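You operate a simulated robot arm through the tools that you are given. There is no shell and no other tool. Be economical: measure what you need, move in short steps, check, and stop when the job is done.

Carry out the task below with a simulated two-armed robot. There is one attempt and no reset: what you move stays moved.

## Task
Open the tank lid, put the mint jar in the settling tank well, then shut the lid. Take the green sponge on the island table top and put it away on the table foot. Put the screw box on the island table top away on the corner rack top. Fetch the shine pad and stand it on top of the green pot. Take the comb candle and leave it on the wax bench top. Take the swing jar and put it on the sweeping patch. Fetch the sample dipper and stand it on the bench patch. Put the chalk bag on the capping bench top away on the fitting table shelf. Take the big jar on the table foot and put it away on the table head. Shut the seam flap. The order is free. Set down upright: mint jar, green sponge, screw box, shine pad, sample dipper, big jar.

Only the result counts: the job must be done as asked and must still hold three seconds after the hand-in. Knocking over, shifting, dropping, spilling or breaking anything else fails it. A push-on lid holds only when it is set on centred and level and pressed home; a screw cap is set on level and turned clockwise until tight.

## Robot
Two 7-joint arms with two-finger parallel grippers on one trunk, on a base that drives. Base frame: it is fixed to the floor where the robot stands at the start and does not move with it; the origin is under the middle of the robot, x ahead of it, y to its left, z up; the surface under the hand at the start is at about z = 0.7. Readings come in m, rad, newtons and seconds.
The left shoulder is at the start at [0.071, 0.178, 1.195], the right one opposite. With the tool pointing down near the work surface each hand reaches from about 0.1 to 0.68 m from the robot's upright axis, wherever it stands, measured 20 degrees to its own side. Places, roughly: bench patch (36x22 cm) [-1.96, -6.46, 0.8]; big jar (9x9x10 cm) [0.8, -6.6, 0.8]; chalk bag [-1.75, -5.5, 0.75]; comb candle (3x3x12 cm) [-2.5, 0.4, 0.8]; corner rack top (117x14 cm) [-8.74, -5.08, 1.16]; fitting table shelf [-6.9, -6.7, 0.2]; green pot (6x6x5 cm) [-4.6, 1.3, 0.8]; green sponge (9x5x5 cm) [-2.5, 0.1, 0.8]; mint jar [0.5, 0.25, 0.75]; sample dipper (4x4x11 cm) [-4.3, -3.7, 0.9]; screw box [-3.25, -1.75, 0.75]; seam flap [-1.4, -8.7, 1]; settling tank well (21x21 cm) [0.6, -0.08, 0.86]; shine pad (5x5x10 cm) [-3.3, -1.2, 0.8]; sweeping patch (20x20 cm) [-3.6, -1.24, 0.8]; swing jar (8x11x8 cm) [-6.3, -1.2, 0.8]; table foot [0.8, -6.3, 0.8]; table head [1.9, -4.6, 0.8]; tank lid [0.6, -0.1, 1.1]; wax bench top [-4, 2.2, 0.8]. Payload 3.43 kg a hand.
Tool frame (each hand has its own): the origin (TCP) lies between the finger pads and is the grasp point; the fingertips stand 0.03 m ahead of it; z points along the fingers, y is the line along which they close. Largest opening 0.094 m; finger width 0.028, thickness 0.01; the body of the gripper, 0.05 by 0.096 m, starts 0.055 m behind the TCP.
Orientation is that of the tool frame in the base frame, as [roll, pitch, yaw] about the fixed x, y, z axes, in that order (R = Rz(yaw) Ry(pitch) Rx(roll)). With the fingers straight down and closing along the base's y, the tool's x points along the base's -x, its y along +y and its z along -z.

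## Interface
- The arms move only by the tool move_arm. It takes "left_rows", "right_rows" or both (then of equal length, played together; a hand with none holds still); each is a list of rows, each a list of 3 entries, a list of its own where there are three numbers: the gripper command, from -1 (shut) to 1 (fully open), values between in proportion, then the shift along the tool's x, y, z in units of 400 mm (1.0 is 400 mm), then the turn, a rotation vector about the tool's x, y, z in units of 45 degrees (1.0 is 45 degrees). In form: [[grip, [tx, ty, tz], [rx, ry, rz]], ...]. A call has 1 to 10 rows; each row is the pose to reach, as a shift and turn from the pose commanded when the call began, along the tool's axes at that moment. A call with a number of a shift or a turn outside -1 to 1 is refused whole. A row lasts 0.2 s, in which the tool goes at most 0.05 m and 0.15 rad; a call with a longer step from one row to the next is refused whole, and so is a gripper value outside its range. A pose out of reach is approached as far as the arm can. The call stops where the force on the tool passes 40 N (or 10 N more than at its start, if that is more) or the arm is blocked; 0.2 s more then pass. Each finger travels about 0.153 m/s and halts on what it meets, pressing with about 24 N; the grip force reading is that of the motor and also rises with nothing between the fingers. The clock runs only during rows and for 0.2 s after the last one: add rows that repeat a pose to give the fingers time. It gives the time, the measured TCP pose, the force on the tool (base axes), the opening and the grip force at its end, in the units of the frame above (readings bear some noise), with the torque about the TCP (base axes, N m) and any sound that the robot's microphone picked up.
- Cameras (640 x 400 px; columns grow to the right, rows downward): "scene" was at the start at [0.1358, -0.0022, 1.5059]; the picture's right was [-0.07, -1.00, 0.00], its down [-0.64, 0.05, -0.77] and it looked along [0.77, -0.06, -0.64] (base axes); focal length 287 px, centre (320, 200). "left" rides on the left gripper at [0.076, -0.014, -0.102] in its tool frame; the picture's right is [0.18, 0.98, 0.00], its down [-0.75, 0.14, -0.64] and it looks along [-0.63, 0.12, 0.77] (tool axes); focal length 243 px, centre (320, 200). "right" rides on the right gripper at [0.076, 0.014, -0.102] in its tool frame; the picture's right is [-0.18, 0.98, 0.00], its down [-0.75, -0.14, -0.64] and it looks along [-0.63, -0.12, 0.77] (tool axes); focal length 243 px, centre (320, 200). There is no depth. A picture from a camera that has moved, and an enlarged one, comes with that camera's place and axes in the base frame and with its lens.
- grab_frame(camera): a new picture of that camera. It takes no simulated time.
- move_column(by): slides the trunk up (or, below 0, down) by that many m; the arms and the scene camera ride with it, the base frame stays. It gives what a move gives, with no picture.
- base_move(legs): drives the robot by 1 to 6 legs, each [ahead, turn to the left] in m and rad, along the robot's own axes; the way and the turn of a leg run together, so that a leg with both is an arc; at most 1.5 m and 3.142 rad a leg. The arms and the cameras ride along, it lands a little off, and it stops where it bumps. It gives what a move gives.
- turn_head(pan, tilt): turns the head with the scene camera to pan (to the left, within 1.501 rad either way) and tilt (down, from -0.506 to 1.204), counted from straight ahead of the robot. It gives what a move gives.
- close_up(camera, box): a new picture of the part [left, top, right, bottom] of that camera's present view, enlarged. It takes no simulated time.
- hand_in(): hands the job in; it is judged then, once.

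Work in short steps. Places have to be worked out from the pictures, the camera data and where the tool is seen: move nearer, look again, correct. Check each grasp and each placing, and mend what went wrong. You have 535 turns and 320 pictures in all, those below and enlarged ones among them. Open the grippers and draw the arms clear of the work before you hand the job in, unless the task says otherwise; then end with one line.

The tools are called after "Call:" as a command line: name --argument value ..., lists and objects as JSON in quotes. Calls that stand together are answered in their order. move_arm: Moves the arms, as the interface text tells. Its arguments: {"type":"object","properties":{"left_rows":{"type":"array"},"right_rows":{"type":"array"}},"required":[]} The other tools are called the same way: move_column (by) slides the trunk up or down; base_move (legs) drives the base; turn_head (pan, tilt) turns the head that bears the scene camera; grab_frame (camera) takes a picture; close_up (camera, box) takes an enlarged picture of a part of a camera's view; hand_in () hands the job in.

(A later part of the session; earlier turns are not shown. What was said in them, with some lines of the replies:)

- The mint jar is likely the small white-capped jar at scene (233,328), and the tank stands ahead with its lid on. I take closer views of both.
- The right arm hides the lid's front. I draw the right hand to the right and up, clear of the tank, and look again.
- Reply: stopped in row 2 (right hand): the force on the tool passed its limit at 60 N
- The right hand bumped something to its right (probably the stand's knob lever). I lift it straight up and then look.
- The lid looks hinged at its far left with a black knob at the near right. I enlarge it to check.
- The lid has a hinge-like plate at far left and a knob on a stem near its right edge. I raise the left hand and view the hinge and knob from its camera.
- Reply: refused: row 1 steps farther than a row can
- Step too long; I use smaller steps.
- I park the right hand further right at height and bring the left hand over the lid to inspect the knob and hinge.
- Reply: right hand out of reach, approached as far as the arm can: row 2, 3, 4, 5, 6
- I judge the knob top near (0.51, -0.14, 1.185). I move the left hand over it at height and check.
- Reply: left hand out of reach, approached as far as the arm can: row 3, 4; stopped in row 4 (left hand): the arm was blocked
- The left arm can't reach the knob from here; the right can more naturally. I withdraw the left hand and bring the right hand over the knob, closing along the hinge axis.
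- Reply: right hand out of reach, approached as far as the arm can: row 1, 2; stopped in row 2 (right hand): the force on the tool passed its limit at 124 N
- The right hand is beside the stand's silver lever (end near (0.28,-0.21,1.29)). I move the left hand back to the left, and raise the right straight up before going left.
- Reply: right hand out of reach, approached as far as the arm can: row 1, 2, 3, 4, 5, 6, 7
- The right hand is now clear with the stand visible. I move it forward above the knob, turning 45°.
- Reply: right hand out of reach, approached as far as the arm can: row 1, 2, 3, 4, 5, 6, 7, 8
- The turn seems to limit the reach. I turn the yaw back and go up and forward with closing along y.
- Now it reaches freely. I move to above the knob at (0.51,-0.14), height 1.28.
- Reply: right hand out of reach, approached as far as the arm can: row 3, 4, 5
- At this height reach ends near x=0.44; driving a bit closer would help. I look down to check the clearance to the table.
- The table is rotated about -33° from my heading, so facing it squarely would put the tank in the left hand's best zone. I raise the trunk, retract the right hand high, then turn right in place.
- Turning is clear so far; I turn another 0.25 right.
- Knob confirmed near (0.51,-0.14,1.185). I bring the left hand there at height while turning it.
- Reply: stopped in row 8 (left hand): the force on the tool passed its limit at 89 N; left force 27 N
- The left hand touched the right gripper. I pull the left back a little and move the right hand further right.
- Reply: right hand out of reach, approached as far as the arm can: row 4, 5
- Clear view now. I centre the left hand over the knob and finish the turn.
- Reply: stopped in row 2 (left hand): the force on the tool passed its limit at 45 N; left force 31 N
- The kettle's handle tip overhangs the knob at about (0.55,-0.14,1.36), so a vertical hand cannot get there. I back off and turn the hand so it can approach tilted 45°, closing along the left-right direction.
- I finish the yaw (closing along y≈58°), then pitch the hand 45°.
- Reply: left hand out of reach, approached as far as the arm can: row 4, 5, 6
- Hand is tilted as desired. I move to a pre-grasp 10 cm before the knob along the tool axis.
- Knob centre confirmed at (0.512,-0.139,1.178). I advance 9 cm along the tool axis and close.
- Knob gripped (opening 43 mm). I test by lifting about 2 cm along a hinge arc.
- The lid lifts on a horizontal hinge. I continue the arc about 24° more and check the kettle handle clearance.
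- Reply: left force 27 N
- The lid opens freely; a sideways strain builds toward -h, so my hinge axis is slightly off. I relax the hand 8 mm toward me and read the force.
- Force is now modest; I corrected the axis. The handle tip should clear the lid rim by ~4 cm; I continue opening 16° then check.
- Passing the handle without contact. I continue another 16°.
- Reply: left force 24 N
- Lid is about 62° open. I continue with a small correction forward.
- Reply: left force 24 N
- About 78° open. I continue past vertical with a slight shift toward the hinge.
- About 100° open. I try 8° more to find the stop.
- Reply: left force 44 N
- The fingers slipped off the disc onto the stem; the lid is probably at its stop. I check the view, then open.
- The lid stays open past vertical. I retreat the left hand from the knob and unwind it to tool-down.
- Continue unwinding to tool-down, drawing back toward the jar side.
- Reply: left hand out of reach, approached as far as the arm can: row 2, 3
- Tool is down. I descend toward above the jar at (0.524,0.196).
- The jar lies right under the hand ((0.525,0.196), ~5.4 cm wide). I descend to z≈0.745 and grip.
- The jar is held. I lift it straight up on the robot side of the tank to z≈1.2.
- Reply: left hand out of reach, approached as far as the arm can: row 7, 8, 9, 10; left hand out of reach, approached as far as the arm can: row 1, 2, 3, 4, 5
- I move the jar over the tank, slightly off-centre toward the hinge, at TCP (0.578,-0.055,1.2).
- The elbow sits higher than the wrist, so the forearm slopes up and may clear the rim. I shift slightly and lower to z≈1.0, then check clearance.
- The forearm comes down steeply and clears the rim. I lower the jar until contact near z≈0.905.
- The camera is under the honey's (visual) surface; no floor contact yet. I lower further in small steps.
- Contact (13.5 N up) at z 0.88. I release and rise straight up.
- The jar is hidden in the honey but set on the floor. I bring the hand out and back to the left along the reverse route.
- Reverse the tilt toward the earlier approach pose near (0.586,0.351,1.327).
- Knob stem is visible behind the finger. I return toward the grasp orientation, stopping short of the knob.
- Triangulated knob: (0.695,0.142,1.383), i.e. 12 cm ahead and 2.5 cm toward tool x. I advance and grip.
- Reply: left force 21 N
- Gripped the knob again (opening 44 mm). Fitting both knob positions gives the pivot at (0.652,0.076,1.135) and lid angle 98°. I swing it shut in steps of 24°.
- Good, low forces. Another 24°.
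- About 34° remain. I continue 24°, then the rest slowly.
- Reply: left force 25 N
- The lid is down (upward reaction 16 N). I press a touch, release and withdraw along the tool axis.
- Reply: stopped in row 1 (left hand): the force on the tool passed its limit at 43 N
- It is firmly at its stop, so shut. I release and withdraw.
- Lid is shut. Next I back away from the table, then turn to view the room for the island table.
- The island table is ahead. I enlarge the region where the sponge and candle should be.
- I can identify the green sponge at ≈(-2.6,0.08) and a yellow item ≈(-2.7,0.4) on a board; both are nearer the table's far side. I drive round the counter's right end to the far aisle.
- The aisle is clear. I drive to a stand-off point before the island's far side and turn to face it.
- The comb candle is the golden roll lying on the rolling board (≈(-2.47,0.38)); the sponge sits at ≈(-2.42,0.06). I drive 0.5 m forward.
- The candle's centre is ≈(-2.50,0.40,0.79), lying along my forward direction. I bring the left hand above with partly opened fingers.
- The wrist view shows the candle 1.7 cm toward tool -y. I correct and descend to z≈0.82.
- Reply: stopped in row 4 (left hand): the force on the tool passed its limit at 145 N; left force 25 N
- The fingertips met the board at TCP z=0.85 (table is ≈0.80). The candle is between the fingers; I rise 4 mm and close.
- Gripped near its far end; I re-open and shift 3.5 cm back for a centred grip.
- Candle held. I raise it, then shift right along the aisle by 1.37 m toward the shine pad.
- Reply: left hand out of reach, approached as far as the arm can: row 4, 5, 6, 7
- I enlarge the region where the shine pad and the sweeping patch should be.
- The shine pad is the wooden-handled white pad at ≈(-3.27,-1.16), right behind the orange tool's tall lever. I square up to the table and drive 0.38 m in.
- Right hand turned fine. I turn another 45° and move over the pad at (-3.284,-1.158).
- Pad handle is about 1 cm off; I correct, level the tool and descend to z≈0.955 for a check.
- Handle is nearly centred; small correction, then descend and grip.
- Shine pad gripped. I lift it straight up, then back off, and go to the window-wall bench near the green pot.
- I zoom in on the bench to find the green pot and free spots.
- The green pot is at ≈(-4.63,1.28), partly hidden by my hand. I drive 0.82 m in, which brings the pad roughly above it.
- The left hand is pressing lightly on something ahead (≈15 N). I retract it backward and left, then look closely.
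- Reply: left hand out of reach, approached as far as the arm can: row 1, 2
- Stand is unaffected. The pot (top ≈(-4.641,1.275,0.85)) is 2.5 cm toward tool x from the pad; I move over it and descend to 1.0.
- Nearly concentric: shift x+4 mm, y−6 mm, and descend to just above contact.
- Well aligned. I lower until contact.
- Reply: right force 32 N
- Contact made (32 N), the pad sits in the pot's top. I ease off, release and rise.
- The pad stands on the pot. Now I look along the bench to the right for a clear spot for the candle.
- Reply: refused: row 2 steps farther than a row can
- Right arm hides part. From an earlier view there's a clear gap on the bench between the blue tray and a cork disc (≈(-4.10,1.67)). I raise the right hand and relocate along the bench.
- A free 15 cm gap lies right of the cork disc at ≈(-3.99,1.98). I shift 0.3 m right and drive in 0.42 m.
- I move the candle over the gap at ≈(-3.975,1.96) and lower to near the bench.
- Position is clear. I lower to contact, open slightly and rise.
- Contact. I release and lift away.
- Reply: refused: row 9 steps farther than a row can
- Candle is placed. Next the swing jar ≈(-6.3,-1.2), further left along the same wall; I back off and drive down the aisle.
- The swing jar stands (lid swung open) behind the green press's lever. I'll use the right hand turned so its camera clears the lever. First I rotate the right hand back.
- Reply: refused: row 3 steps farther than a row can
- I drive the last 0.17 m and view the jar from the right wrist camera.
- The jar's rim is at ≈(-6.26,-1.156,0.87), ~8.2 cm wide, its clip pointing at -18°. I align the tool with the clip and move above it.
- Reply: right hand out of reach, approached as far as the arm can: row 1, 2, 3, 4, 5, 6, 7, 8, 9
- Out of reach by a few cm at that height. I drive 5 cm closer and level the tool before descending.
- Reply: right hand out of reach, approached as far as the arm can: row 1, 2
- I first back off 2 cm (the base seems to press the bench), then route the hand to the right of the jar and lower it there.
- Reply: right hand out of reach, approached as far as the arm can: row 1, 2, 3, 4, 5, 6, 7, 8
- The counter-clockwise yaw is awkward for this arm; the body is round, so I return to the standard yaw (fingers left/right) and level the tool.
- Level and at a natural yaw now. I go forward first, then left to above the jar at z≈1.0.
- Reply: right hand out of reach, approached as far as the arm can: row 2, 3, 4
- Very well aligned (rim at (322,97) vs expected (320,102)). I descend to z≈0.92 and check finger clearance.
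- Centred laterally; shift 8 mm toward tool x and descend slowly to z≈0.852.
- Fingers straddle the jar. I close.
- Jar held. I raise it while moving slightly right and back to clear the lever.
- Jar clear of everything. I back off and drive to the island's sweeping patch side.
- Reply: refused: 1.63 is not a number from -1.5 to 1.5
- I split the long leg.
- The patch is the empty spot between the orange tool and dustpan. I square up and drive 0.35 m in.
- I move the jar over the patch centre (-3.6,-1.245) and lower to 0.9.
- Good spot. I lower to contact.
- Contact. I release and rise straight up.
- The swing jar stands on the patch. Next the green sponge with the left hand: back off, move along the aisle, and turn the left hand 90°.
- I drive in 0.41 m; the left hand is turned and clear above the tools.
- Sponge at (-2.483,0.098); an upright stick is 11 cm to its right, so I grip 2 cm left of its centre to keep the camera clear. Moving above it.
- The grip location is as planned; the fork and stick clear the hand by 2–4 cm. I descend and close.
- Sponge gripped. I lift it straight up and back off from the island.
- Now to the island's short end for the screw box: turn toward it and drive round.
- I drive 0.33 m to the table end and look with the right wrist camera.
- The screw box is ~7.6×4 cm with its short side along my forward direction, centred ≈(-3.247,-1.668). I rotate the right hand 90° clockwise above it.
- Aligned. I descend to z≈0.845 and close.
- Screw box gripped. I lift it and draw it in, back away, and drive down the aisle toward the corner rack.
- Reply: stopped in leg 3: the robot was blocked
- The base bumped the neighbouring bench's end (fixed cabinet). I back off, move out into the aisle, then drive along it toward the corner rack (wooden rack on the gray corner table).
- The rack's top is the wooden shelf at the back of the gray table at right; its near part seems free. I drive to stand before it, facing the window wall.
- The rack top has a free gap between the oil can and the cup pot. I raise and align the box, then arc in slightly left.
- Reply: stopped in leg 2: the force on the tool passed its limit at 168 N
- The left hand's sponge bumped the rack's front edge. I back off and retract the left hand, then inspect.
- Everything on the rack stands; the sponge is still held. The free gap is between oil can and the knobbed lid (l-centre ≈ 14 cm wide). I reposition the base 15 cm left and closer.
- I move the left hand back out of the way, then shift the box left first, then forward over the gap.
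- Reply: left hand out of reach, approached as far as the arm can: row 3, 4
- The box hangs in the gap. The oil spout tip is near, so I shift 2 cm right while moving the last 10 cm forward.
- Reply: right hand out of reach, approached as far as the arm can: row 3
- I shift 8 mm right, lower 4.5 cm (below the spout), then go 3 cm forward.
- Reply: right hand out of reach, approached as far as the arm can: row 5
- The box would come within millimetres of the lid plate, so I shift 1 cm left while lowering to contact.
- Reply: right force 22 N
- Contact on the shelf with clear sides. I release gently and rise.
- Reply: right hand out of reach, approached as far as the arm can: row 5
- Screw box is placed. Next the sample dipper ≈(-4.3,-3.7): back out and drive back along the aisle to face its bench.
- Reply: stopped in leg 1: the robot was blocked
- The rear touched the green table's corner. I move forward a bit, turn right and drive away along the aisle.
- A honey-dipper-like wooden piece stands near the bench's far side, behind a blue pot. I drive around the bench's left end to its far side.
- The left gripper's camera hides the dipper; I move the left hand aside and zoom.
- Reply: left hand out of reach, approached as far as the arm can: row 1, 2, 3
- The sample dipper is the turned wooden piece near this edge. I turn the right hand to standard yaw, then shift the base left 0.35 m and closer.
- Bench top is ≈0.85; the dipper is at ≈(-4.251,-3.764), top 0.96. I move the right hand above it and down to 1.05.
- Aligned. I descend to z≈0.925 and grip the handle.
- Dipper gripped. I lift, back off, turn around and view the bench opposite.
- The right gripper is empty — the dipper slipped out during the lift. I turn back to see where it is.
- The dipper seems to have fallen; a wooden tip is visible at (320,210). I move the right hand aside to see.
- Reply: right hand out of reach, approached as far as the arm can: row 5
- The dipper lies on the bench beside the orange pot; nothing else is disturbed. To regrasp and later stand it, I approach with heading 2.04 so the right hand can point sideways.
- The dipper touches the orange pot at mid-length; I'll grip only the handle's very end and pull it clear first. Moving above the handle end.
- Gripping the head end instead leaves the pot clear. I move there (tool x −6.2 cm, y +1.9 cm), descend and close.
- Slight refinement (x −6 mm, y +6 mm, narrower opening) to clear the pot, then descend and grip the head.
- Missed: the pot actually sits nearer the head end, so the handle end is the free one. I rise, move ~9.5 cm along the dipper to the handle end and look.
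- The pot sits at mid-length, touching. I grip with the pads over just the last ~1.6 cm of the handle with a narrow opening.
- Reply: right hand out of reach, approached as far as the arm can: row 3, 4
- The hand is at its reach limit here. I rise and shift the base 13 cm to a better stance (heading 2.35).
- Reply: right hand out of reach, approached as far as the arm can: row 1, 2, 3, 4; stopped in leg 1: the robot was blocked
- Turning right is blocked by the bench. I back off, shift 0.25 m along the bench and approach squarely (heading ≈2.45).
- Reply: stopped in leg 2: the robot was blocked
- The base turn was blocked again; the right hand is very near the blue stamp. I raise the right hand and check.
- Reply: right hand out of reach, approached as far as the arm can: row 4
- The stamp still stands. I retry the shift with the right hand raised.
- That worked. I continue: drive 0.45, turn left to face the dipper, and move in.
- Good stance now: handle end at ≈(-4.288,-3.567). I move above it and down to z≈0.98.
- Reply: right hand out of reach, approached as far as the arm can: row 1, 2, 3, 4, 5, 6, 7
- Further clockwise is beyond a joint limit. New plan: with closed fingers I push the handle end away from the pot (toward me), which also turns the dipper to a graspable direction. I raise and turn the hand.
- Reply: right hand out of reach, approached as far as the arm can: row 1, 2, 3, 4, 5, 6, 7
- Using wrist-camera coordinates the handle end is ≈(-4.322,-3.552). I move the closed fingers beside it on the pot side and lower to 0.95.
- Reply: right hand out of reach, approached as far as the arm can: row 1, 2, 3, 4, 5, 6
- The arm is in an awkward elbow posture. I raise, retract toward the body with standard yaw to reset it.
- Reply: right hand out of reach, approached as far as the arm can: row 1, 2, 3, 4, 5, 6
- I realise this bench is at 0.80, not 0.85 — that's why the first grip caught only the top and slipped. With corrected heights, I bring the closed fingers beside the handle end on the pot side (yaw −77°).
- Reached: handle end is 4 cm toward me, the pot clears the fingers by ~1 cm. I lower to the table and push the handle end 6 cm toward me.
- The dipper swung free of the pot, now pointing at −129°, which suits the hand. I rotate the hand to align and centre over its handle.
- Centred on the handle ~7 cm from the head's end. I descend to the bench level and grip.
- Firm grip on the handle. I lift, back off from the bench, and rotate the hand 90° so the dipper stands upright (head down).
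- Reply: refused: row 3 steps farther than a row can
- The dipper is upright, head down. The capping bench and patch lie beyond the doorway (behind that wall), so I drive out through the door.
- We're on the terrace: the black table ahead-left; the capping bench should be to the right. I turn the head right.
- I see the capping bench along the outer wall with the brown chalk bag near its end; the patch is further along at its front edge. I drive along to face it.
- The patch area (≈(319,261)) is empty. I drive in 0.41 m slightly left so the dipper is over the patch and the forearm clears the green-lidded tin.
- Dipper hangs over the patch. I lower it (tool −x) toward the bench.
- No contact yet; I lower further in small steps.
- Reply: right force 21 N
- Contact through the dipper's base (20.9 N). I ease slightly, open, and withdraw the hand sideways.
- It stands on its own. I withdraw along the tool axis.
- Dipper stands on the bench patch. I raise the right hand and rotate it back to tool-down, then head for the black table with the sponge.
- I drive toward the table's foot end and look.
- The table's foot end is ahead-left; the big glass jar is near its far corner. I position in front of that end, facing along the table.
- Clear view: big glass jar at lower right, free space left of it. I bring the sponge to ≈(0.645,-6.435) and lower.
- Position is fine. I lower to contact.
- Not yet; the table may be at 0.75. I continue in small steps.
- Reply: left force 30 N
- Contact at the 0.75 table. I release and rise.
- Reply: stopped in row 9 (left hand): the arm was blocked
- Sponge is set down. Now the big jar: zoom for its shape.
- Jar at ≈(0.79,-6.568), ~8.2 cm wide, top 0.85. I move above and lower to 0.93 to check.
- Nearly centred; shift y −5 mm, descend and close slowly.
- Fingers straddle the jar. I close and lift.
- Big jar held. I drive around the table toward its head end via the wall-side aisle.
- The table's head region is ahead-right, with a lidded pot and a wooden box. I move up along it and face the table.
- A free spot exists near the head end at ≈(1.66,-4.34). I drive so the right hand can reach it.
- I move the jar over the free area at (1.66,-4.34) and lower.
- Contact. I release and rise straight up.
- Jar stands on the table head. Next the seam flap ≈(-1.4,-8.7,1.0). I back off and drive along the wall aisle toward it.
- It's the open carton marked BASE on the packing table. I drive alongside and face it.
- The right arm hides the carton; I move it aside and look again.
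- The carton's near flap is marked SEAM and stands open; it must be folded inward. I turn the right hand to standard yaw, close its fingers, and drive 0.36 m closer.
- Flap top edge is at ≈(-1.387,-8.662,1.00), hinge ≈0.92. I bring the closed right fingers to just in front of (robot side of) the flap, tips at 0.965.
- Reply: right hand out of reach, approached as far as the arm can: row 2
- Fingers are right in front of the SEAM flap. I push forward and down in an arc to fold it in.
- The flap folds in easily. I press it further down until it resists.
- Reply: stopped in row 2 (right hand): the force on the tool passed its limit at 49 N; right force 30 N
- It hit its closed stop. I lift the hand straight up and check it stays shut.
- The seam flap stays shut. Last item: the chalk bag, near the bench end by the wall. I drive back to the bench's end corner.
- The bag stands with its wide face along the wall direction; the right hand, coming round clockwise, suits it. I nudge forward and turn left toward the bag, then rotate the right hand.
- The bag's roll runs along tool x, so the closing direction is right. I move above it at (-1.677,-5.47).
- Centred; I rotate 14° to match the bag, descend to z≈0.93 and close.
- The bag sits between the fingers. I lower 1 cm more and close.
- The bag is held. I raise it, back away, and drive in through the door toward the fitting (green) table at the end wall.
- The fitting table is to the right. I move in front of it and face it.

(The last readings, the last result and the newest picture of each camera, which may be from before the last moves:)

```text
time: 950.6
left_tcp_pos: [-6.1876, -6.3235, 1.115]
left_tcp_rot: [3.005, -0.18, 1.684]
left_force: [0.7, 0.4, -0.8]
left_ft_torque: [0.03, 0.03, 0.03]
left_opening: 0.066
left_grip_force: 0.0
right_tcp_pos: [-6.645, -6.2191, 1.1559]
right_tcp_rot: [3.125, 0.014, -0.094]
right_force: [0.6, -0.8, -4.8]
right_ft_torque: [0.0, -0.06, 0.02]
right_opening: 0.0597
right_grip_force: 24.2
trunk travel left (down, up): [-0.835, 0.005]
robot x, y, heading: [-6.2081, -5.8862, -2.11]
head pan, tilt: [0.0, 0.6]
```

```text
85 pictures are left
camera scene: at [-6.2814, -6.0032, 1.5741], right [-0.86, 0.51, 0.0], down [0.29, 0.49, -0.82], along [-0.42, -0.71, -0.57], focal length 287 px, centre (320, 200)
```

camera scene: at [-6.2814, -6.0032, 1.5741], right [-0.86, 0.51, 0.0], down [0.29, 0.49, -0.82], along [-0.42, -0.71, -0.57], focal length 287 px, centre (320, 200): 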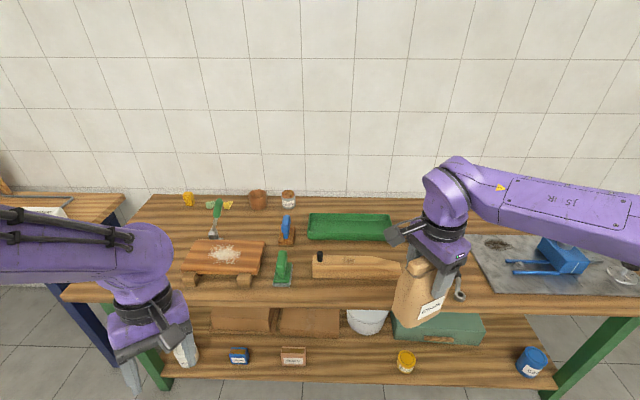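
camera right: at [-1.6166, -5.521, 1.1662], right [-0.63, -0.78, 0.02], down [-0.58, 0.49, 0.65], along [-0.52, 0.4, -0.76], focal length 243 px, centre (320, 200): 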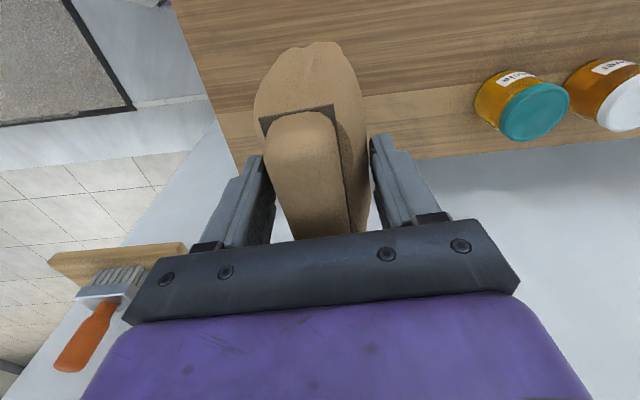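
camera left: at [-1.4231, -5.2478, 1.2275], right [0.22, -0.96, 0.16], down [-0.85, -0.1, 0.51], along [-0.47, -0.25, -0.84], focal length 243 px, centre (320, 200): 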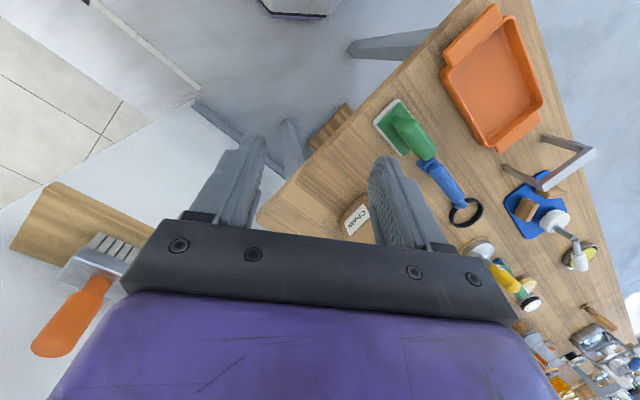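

The shelf has a clear front spot between the brown box and the yellow-capped jar (≈(-6.74,-6.51)). I pull the left hand back and lower the trunk.

Call:
move_arm --left_rows '[[0, [0.08, 0.06, 0], [0, 0, 0]], [0, [0.16, 0.12, 0], [0, 0, 0]], [0, [0.22, 0.16, 0], [0, 0, 0]]]'

Call:
move_column --by -0.74

Call:
turn_head --pan -0.3 --tilt 0.5

Call:
grab_frame --camera "scene"

Call:
grab_frame --camera "right"

```text
time: 951.4
left_tcp_pos: [-6.1393, -6.2442, 1.1438]
left_tcp_rot: [3.006, -0.179, 1.684]
left_force: [-0.1, 0.0, -1.3]
left_ft_torque: [0.05, 0.0, 0.01]
left_opening: 0.0472
left_grip_force: 0.1
left hand out of reach, approached as far as the arm can: row 1, 3
right_tcp_pos: [-6.6429, -6.2228, 1.1569]
right_tcp_rot: [3.129, 0.017, -0.093]
right_force: [-0.2, -0.7, -5.1]
right_ft_torque: [0.01, 0.04, 0.01]
right_opening: 0.0597
right_grip_force: 24.1
trunk travel left (down, up): [-0.835, 0.005]
robot x, y, heading: [-6.2123, -5.8844, -2.115]
head pan, tilt: [0.0, 0.6]
```

```text
refused: -0.74 is not a number from -0.4 to 0.4
```

```text
time: 952.2
left_tcp_pos: [-6.1396, -6.2422, 1.1447]
left_tcp_rot: [3.002, -0.18, 1.686]
left_force: [-0.5, -0.9, -0.7]
left_ft_torque: [0.0, -0.01, 0.0]
left_opening: 0.0472
left_grip_force: 0.0
right_tcp_pos: [-6.6458, -6.2205, 1.1551]
right_tcp_rot: [3.127, 0.014, -0.095]
right_force: [-0.1, -0.8, -4.6]
right_ft_torque: [-0.01, -0.03, -0.01]
right_opening: 0.0598
right_grip_force: 24.6
trunk travel left (down, up): [-0.835, 0.005]
robot x, y, heading: [-6.2081, -5.8874, -2.109]
head pan, tilt: [-0.3, 0.499]
```

```text
84 pictures are left
camera scene: at [-6.3048, -5.9877, 1.5831], right [-0.67, 0.74, 0.0], down [0.36, 0.32, -0.88], along [-0.65, -0.59, -0.48], focal length 287 px, centre (320, 200)
```

scene: 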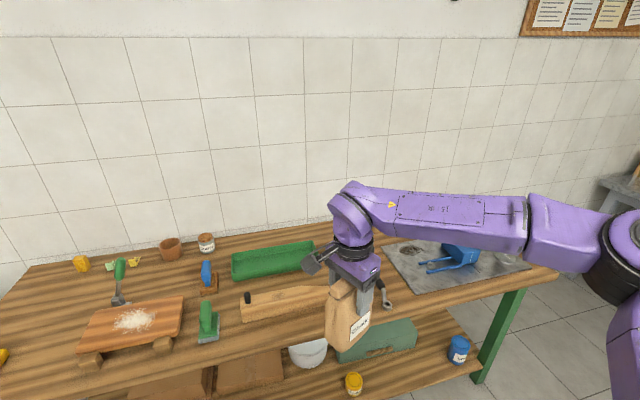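

```text
83 pictures are left
camera right: at [-6.5698, -6.2403, 1.2584], right [-0.28, -0.96, 0.02], down [-0.73, 0.22, 0.65], along [-0.63, 0.17, -0.76], focal length 243 px, centre (320, 200)
```

right: 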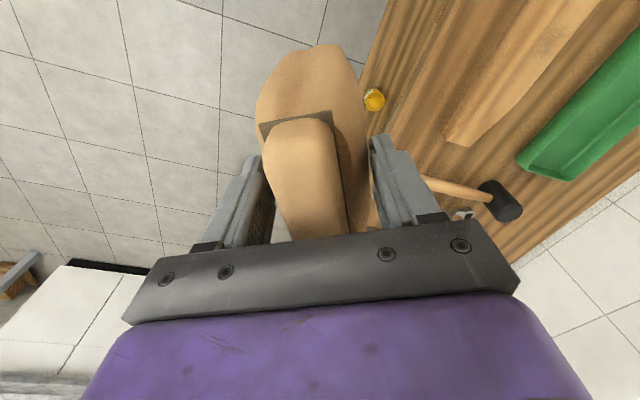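

Clearances to the table edge are ~13 cm. I lower the trunk in two steps.

Call:
move_column --by -0.37

Call:
move_column --by -0.37

Call:
turn_head --pan -0.2 --tilt 0.55

Call:
grab_frame --camera "scene"

Call:
grab_frame --camera "right"

```text
time: 955.8
left_tcp_pos: [-6.1388, -6.2433, 0.7739]
left_tcp_rot: [3.003, -0.181, 1.684]
left_force: [-0.6, 0.6, 0.2]
left_ft_torque: [-0.02, -0.05, -0.01]
left_opening: 0.047
left_grip_force: 0.0
right_tcp_pos: [-6.645, -6.2205, 0.7863]
right_tcp_rot: [3.125, 0.015, -0.094]
right_force: [-0.6, 0.5, -5.0]
right_ft_torque: [0.0, -0.03, 0.0]
right_opening: 0.0596
right_grip_force: 24.2
trunk travel left (down, up): [-0.465, 0.375]
robot x, y, heading: [-6.2084, -5.8856, -2.105]
head pan, tilt: [-0.3, 0.499]
```

```text
time: 959.3
left_tcp_pos: [-6.14, -6.2417, 0.4048]
left_tcp_rot: [3.005, -0.181, 1.683]
left_force: [-0.4, -0.8, 0.0]
left_ft_torque: [0.03, 0.01, 0.03]
left_opening: 0.0469
left_grip_force: 0.1
right_tcp_pos: [-6.6439, -6.2194, 0.4172]
right_tcp_rot: [3.126, 0.015, -0.094]
right_force: [-0.2, -0.2, -4.4]
right_ft_torque: [-0.01, -0.02, 0.02]
right_opening: 0.0596
right_grip_force: 23.8
trunk travel left (down, up): [-0.095, 0.745]
robot x, y, heading: [-6.2091, -5.8841, -2.108]
head pan, tilt: [-0.3, 0.499]
```

```text
time: 960.0
left_tcp_pos: [-6.1403, -6.243, 0.4045]
left_tcp_rot: [3.004, -0.181, 1.684]
left_force: [-0.6, -0.2, 0.5]
left_ft_torque: [-0.03, -0.01, -0.01]
left_opening: 0.047
left_grip_force: 0.0
right_tcp_pos: [-6.6446, -6.2189, 0.4152]
right_tcp_rot: [3.125, 0.015, -0.096]
right_force: [0.4, -0.2, -4.9]
right_ft_torque: [0.01, 0.01, 0.03]
right_opening: 0.0599
right_grip_force: 23.9
trunk travel left (down, up): [-0.095, 0.745]
robot x, y, heading: [-6.2089, -5.8858, -2.111]
head pan, tilt: [-0.201, 0.55]
```

```text
82 pictures are left
camera scene: at [-6.2961, -5.9934, 0.8386], right [-0.74, 0.67, 0.0], down [0.35, 0.39, -0.85], along [-0.57, -0.63, -0.52], focal length 287 px, centre (320, 200)
```

scene: 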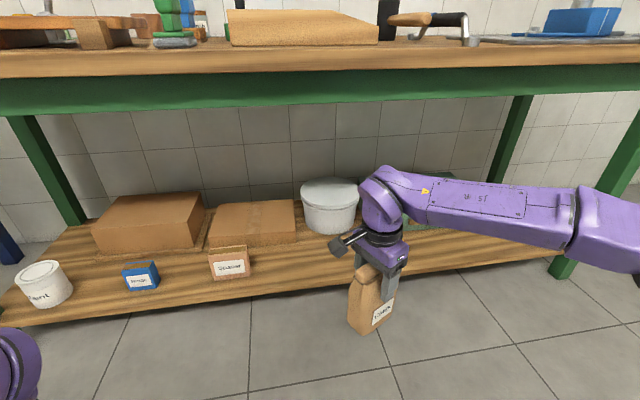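

```text
81 pictures are left
camera right: at [-6.5685, -6.2403, 0.5187], right [-0.28, -0.96, 0.02], down [-0.73, 0.22, 0.65], along [-0.63, 0.17, -0.76], focal length 243 px, centre (320, 200)
```

right: 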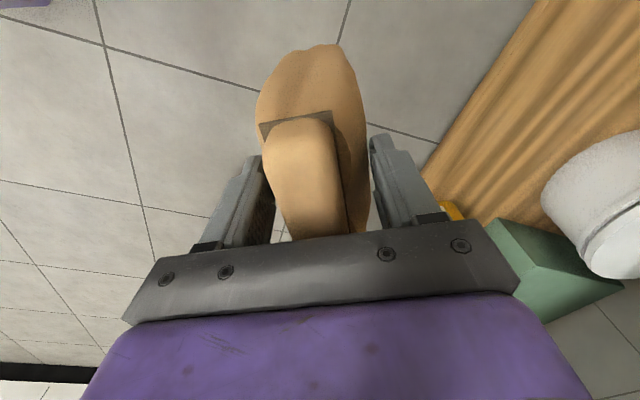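

I align the bag's wide side with the shelf, shift it left 12 cm and slightly down, then will drive in.

Call:
move_arm --right_rows '[[-1, [0.05, 0, 0.02], [0, 0, 0.15]], [-1, [0.1, 0.02, 0.04], [0, 0, 0.3]], [-1, [0.15, 0.05, 0.06], [0, 0, 0.45]], [-1, [0.2, 0.1, 0.08], [0, 0, 0.59]], [-1, [0.26, 0.14, 0.1], [0, 0, 0.59]]]'

Call:
grab_frame --camera "scene"

```text
time: 961.2
left_tcp_pos: [-6.14, -6.2429, 0.4039]
left_tcp_rot: [3.003, -0.18, 1.684]
left_force: [0.5, 0.0, 0.0]
left_ft_torque: [-0.02, 0.03, -0.03]
left_opening: 0.047
left_grip_force: 0.1
right_tcp_pos: [-6.5462, -6.286, 0.3761]
right_tcp_rot: [3.121, 0.006, -0.558]
right_force: [-1.2, 0.0, -4.4]
right_ft_torque: [0.0, -0.03, -0.02]
right_opening: 0.0597
right_grip_force: 24.2
trunk travel left (down, up): [-0.095, 0.745]
robot x, y, heading: [-6.2072, -5.8861, -2.11]
head pan, tilt: [-0.201, 0.55]
```

```text
80 pictures are left
camera scene: at [-6.2959, -5.9934, 0.8386], right [-0.74, 0.67, 0.0], down [0.35, 0.39, -0.85], along [-0.57, -0.63, -0.52], focal length 287 px, centre (320, 200)
```

scene: 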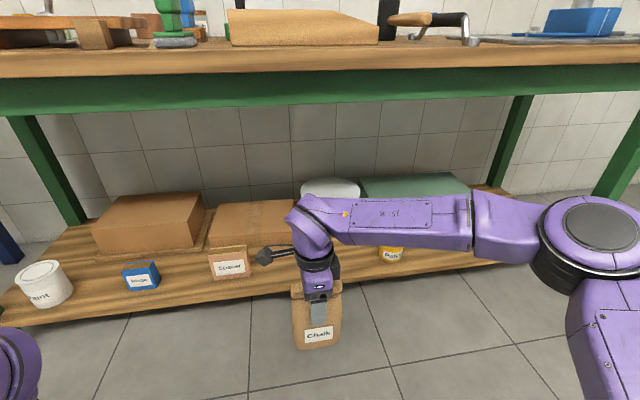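

Bag hangs in front of the gap at 0.25 height. I drive 0.27 m forward to bring it over the shelf.

Call:
base_move --legs '[[0.27, 0]]'

Call:
grab_frame --camera "scene"

Call:
grab_frame --camera "right"

```text
time: 963.1
left_tcp_pos: [-6.2759, -6.4716, 0.4048]
left_tcp_rot: [3.004, -0.184, 1.686]
left_force: [-0.1, 0.1, 0.1]
left_ft_torque: [-0.02, 0.02, 0.0]
left_opening: 0.0472
left_grip_force: 0.2
right_tcp_pos: [-6.6836, -6.5149, 0.3753]
right_tcp_rot: [3.121, 0.006, -0.556]
right_force: [0.8, 0.2, -5.0]
right_ft_torque: [0.03, -0.02, -0.01]
right_opening: 0.0595
right_grip_force: 24.3
trunk travel left (down, up): [-0.095, 0.745]
robot x, y, heading: [-6.3473, -6.1137, -2.105]
head pan, tilt: [-0.201, 0.55]
```

```text
79 pictures are left
camera scene: at [-6.4322, -6.2225, 0.8386], right [-0.74, 0.67, 0.0], down [0.35, 0.39, -0.85], along [-0.57, -0.63, -0.52], focal length 287 px, centre (320, 200)
```

scene: 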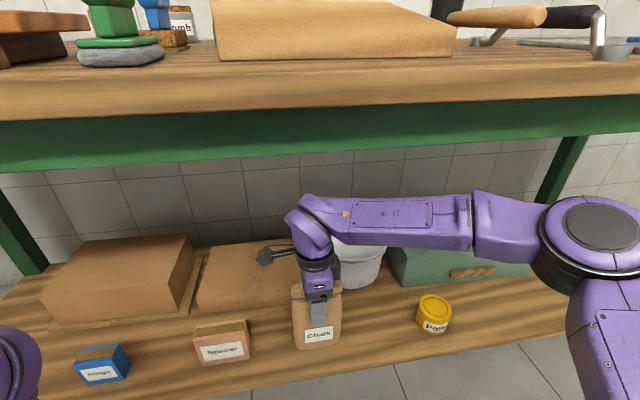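

```text
78 pictures are left
camera right: at [-6.6237, -6.5662, 0.4791], right [-0.67, -0.74, 0.02], down [-0.56, 0.53, 0.64], along [-0.49, 0.42, -0.76], focal length 243 px, centre (320, 200)
```

right: 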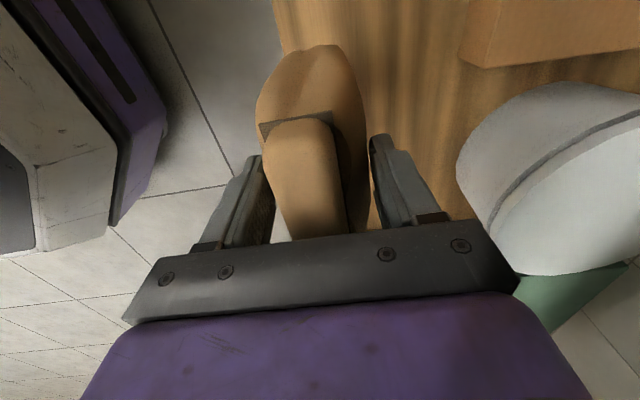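

The bag is right at the shelf's front edge; I move it 4.5 cm further in (bowl stays ~2.5 cm clear) and lower gently.

Call:
move_arm --right_rows '[[-1, [0, 0.06, 0], [0, 0, 0]], [-1, [0, 0.1125, 0.0], [0, 0, 0]], [-1, [0, 0.1125, 0.05], [0, 0, 0]], [-1, [0, 0.1125, 0.09], [0, 0, 0]], [-1, [0, 0.1125, 0.11], [0, 0, 0]], [-1, [0, 0.1125, 0.125], [0, 0, 0]], [-1, [0, 0.1125, 0.14], [0, 0, 0]], [-1, [0, 0.1125, 0.15], [0, 0, 0]]]'

Call:
grab_frame --camera "right"

```text
time: 964.9
left_tcp_pos: [-6.276, -6.4712, 0.4046]
left_tcp_rot: [3.005, -0.182, 1.686]
left_force: [-1.1, 0.6, 0.3]
left_ft_torque: [0.01, 0.02, 0.02]
left_opening: 0.0471
left_grip_force: 0.1
right_tcp_pos: [-6.7082, -6.5527, 0.3168]
right_tcp_rot: [3.12, 0.007, -0.557]
right_force: [-0.3, 0.3, -5.4]
right_ft_torque: [0.0, 0.0, 0.03]
right_opening: 0.0596
right_grip_force: 24.1
trunk travel left (down, up): [-0.095, 0.745]
robot x, y, heading: [-6.3455, -6.1155, -2.107]
head pan, tilt: [-0.201, 0.55]
```

```text
77 pictures are left
camera right: at [-6.6484, -6.6051, 0.4201], right [-0.68, -0.74, 0.02], down [-0.55, 0.53, 0.64], along [-0.49, 0.42, -0.76], focal length 243 px, centre (320, 200)
```

right: 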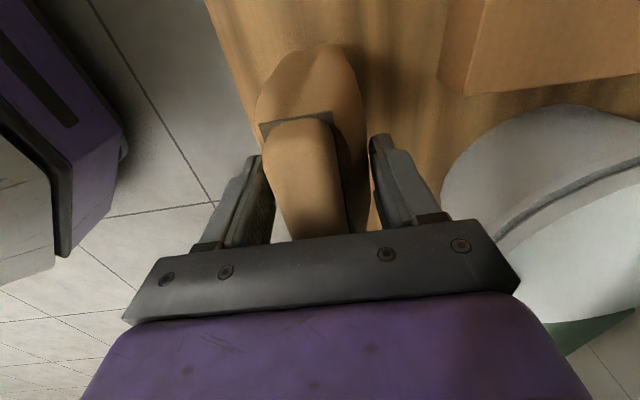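

Inside the shelf edge now. I lower until contact.

Call:
move_arm --right_rows '[[-1, [0, 0, 0.012], [0, 0, 0]], [-1, [0, 0, 0.024], [0, 0, 0]], [-1, [0, 0, 0.036], [0, 0, 0]], [-1, [0, 0, 0.048], [0, 0, 0]], [-1, [0, 0, 0.06], [0, 0, 0]]]'

```text
time: 966.1
left_tcp_pos: [-6.2762, -6.472, 0.4041]
left_tcp_rot: [3.004, -0.18, 1.686]
left_force: [0.5, -0.2, 0.1]
left_ft_torque: [0.01, -0.01, 0.03]
left_opening: 0.047
left_grip_force: 0.1
right_tcp_pos: [-6.7079, -6.5532, 0.2922]
right_tcp_rot: [3.121, 0.007, -0.556]
right_force: [-1.1, -1.1, -5.2]
right_ft_torque: [0.01, 0.0, 0.0]
right_opening: 0.0599
right_grip_force: 24.4
trunk travel left (down, up): [-0.095, 0.745]
robot x, y, heading: [-6.3507, -6.1139, -2.105]
head pan, tilt: [-0.201, 0.55]
```

Call:
move_arm --right_rows '[[-1, [0, 0, 0.012], [0, 0, 0]], [-1, [0, 0, 0.024], [0, 0, 0]], [-1, [0, 0, 0.036], [0, 0, 0]], [-1, [0, 0, 0.048], [0, 0, 0]], [-1, [0, 0, 0.06], [0, 0, 0]]]'

Call:
grab_frame --camera "scene"

```text
time: 967.4
left_tcp_pos: [-6.2761, -6.4701, 0.4049]
left_tcp_rot: [3.005, -0.179, 1.685]
left_force: [0.3, 0.6, 0.5]
left_ft_torque: [-0.02, -0.04, -0.02]
left_opening: 0.0471
left_grip_force: 0.1
right_tcp_pos: [-6.7072, -6.5551, 0.2742]
right_tcp_rot: [3.115, 0.0, -0.56]
right_force: [-0.3, 7.2, 22.1]
right_ft_torque: [1.52, -0.36, -0.01]
right_opening: 0.0598
right_grip_force: 23.9
trunk travel left (down, up): [-0.095, 0.745]
robot x, y, heading: [-6.3428, -6.1154, -2.11]
head pan, tilt: [-0.201, 0.55]
stopped in row 5 (right hand): the force on the tool passed its limit at 42 N (the readings are from after the stop); the commanded pose is now the measured one
```

```text
76 pictures are left
camera scene: at [-6.4307, -6.2205, 0.839], right [-0.74, 0.67, 0.0], down [0.35, 0.38, -0.85], along [-0.57, -0.63, -0.52], focal length 287 px, centre (320, 200)
```

scene: 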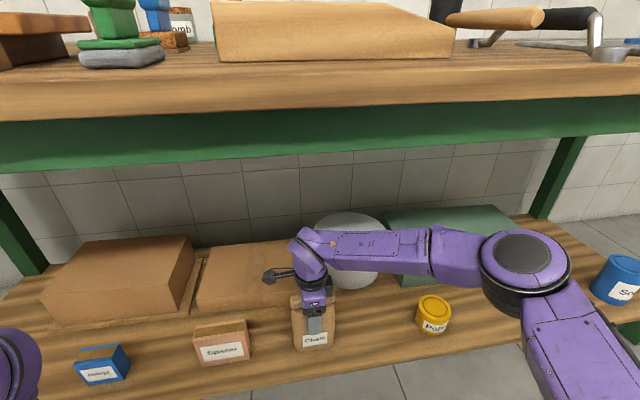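

Contact near the bag's front bottom edge; it is on the shelf. I open modestly and rise a bit, then check.

Call:
move_arm --right_rows '[[-0.3, [0, 0, -0.003], [0, 0, 0]], [0.2, [0, 0, -0.003], [0, 0, 0]], [0.6, [0, 0, -0.003], [0, 0, 0]], [0.6, [0, 0, -0.003], [0, 0, 0]]]'

Call:
grab_frame --camera "right"

Call:
close_up --camera "scene" --box '[180, 200, 460, 400]'

```text
time: 968.4
left_tcp_pos: [-6.2759, -6.4714, 0.4037]
left_tcp_rot: [3.005, -0.179, 1.686]
left_force: [0.0, -0.5, -0.4]
left_ft_torque: [0.02, 0.01, 0.03]
left_opening: 0.0469
left_grip_force: 0.1
right_tcp_pos: [-6.7074, -6.5552, 0.2735]
right_tcp_rot: [3.118, 0.003, -0.555]
right_force: [-2.1, -0.5, 10.4]
right_ft_torque: [0.05, -0.35, 0.01]
right_opening: 0.0752
right_grip_force: 0.1
trunk travel left (down, up): [-0.095, 0.745]
robot x, y, heading: [-6.3446, -6.1184, -2.108]
head pan, tilt: [-0.201, 0.55]
```

```text
75 pictures are left
camera right: at [-6.6492, -6.6065, 0.3768], right [-0.68, -0.74, 0.02], down [-0.55, 0.53, 0.64], along [-0.49, 0.42, -0.77], focal length 243 px, centre (320, 200)
```

right: 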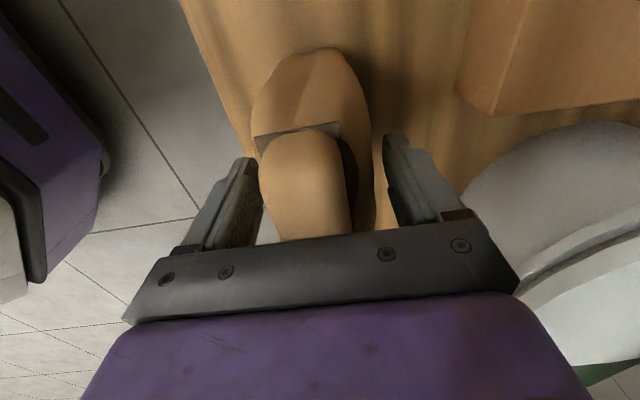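

```text
2.00 times, centred on (320, 300) of scene
camera zoom: at [-6.4316, -6.2216, 0.8388], right [-0.74, 0.67, 0.0], down [0.35, 0.39, -0.85], along [-0.57, -0.63, -0.52], focal length 575 px, centre (320, 0)
```

zoom: 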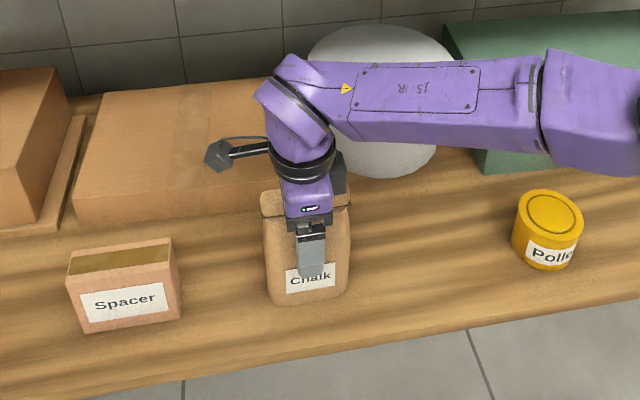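

The bag stands on the shelf with margin. I raise the hand slowly straight up and then back the base out.

Call:
move_arm --right_rows '[[0.6, [0, 0, -0.03], [0, 0, 0]], [0.6, [0, 0, -0.08], [0, 0, 0]], [0.6, [0, 0, -0.15], [0, 0, 0]], [0.6, [0, 0, -0.22], [0, 0, 0]], [0.6, [0, 0, -0.29], [0, 0, 0]]]'

Call:
close_up --camera "scene" --box '[180, 200, 460, 400]'

```text
time: 969.6
left_tcp_pos: [-6.2754, -6.4707, 0.4049]
left_tcp_rot: [3.004, -0.181, 1.686]
left_force: [1.0, -0.4, 0.2]
left_ft_torque: [0.0, -0.02, 0.03]
left_opening: 0.0469
left_grip_force: 0.1
right_tcp_pos: [-6.7075, -6.5528, 0.3916]
right_tcp_rot: [3.121, 0.003, -0.556]
right_force: [0.1, -0.2, 0.3]
right_ft_torque: [-0.02, 0.01, 0.0]
right_opening: 0.0755
right_grip_force: 0.0
trunk travel left (down, up): [-0.095, 0.745]
robot x, y, heading: [-6.349, -6.1125, -2.11]
head pan, tilt: [-0.201, 0.55]
```

```text
2.00 times, centred on (320, 300) of scene
camera zoom: at [-6.432, -6.2221, 0.8387], right [-0.74, 0.67, 0.0], down [0.35, 0.39, -0.85], along [-0.57, -0.63, -0.52], focal length 575 px, centre (320, 0)
```

zoom: 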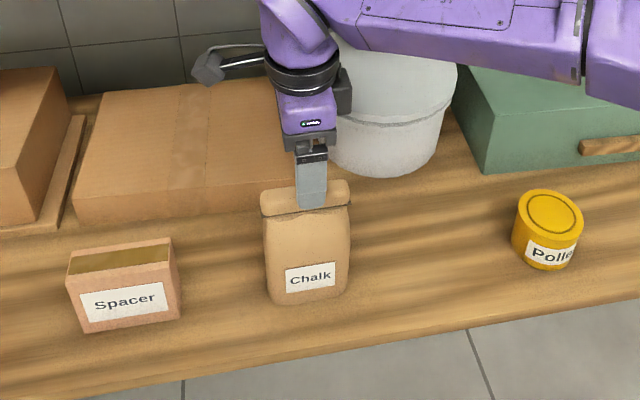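

Bag stands upright. I rise 2 cm more and back out, then raise the trunk.

Call:
move_arm --right_rows '[[0.6, [0, 0, -0.04], [0, 0, 0]], [0.6, [0, 0, -0.05], [0, 0, 0]]]'

Call:
base_move --legs '[[-0.45, 0]]'

Call:
move_column --by 0.35

Call:
move_column --by 0.35

Call:
turn_head --pan 0.0 --tilt 0.6

Call:
grab_frame --camera "scene"

```text
time: 970.2
left_tcp_pos: [-6.2749, -6.4715, 0.4051]
left_tcp_rot: [3.005, -0.182, 1.686]
left_force: [0.3, 0.0, -1.1]
left_ft_torque: [0.01, -0.01, 0.0]
left_opening: 0.047
left_grip_force: 0.1
right_tcp_pos: [-6.7061, -6.5524, 0.4092]
right_tcp_rot: [3.118, 0.004, -0.556]
right_force: [0.2, 0.4, -0.4]
right_ft_torque: [0.03, 0.0, -0.02]
right_opening: 0.0755
right_grip_force: 0.2
trunk travel left (down, up): [-0.095, 0.745]
robot x, y, heading: [-6.3462, -6.1169, -2.108]
head pan, tilt: [-0.201, 0.55]
```

```text
time: 972.9
left_tcp_pos: [-6.0442, -6.0823, 0.4044]
left_tcp_rot: [3.004, -0.183, 1.689]
left_force: [-0.9, 0.0, 0.1]
left_ft_torque: [0.03, 0.0, 0.01]
left_opening: 0.0467
left_grip_force: 0.2
right_tcp_pos: [-6.4736, -6.1652, 0.4087]
right_tcp_rot: [3.118, 0.004, -0.553]
right_force: [-0.4, 0.0, -0.6]
right_ft_torque: [0.0, 0.01, 0.04]
right_opening: 0.0752
right_grip_force: 0.2
trunk travel left (down, up): [-0.095, 0.745]
robot x, y, heading: [-6.1165, -5.7248, -2.102]
head pan, tilt: [-0.201, 0.55]
```

```text
time: 976.3
left_tcp_pos: [-6.0438, -6.0821, 0.7546]
left_tcp_rot: [3.004, -0.181, 1.689]
left_force: [0.3, -0.3, -0.2]
left_ft_torque: [0.05, -0.01, 0.01]
left_opening: 0.0471
left_grip_force: 0.1
right_tcp_pos: [-6.4753, -6.165, 0.7593]
right_tcp_rot: [3.12, 0.005, -0.554]
right_force: [1.5, 0.7, 0.6]
right_ft_torque: [-0.02, -0.01, 0.03]
right_opening: 0.0753
right_grip_force: 0.1
trunk travel left (down, up): [-0.445, 0.395]
robot x, y, heading: [-6.1133, -5.7255, -2.104]
head pan, tilt: [-0.201, 0.55]
```

```text
time: 979.8
left_tcp_pos: [-6.0434, -6.0824, 1.1036]
left_tcp_rot: [3.003, -0.181, 1.69]
left_force: [0.1, 0.3, 0.5]
left_ft_torque: [-0.05, 0.0, 0.02]
left_opening: 0.047
left_grip_force: 0.0
right_tcp_pos: [-6.4736, -6.1657, 1.1093]
right_tcp_rot: [3.121, 0.004, -0.553]
right_force: [0.1, 0.2, 0.0]
right_ft_torque: [-0.01, 0.01, -0.01]
right_opening: 0.0753
right_grip_force: 0.0
trunk travel left (down, up): [-0.795, 0.045]
robot x, y, heading: [-6.1169, -5.7269, -2.097]
head pan, tilt: [-0.201, 0.55]
```

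```text
time: 980.5
left_tcp_pos: [-6.044, -6.0822, 1.1044]
left_tcp_rot: [3.004, -0.181, 1.689]
left_force: [0.2, -0.5, 0.0]
left_ft_torque: [0.0, -0.01, 0.01]
left_opening: 0.047
left_grip_force: 0.1
right_tcp_pos: [-6.4733, -6.1656, 1.1079]
right_tcp_rot: [3.119, 0.004, -0.554]
right_force: [0.6, -0.5, -0.2]
right_ft_torque: [0.01, -0.01, 0.0]
right_opening: 0.0751
right_grip_force: 0.1
trunk travel left (down, up): [-0.795, 0.045]
robot x, y, heading: [-6.1167, -5.7315, -2.105]
head pan, tilt: [0.0, 0.6]
```

```text
72 pictures are left
camera scene: at [-6.1859, -5.8432, 1.5342], right [-0.86, 0.51, 0.0], down [0.29, 0.49, -0.83], along [-0.42, -0.71, -0.56], focal length 287 px, centre (320, 200)
```

scene: 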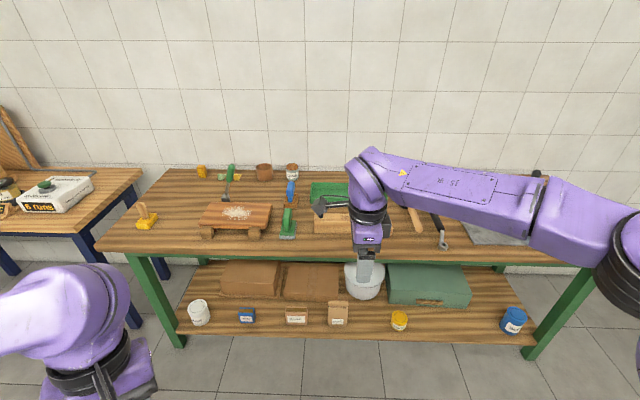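

Everything is in place: the chalk bag stands on the fitting table shelf and all other items were checked when set. I open both grippers fully, clear of the work.

Call:
move_arm --left_rows '[[1, [0, 0, 0], [0, 0, 0]], [1, [0, 0, 0], [0, 0, 0]], [1, [0, 0, 0], [0, 0, 0]]]' --right_rows '[[1, [0, -0.05, 0], [0, 0, 0]], [1, [0, -0.1, 0], [0, 0, 0]], [1, [0, -0.1, 0], [0, 0, 0]]]'

Call:
close_up --camera "scene" --box '[170, 240, 550, 360]'

```text
time: 981.3
left_tcp_pos: [-6.0436, -6.0824, 1.1039]
left_tcp_rot: [3.004, -0.182, 1.69]
left_force: [0.7, -0.9, -0.2]
left_ft_torque: [0.0, 0.04, 0.02]
left_opening: 0.094
left_grip_force: 0.1
right_tcp_pos: [-6.4529, -6.1295, 1.107]
right_tcp_rot: [3.119, 0.004, -0.552]
right_force: [0.3, 0.2, 0.6]
right_ft_torque: [0.02, -0.03, 0.0]
right_opening: 0.0938
right_grip_force: 0.0
trunk travel left (down, up): [-0.795, 0.045]
robot x, y, heading: [-6.1156, -5.7244, -2.105]
head pan, tilt: [0.0, 0.6]
```

```text
1.68 times, centred on (360, 300) of scene
camera zoom: at [-6.1859, -5.844, 1.5341], right [-0.86, 0.51, 0.0], down [0.29, 0.49, -0.82], along [-0.42, -0.71, -0.57], focal length 484 px, centre (253, 32)
```

zoom: 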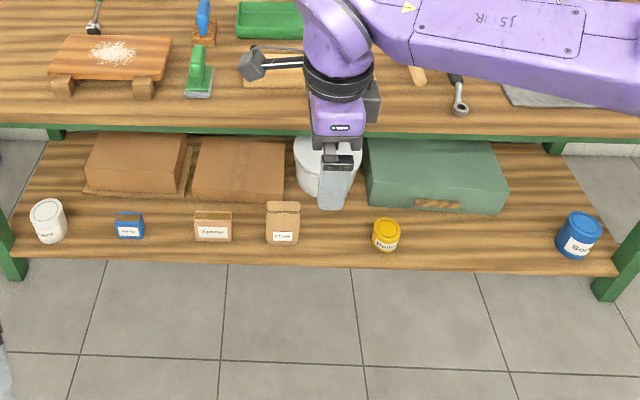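

All ten jobs are complete and the hands are clear; I hand in.

Call:
hand_in

```text
The job is handed in.
```

All ten jobs are done and the job is handed in; I saw each item in place as I set it down, except the mint jar, which is hidden under the honey in the tank — it was lowered to the well floor before I released it.
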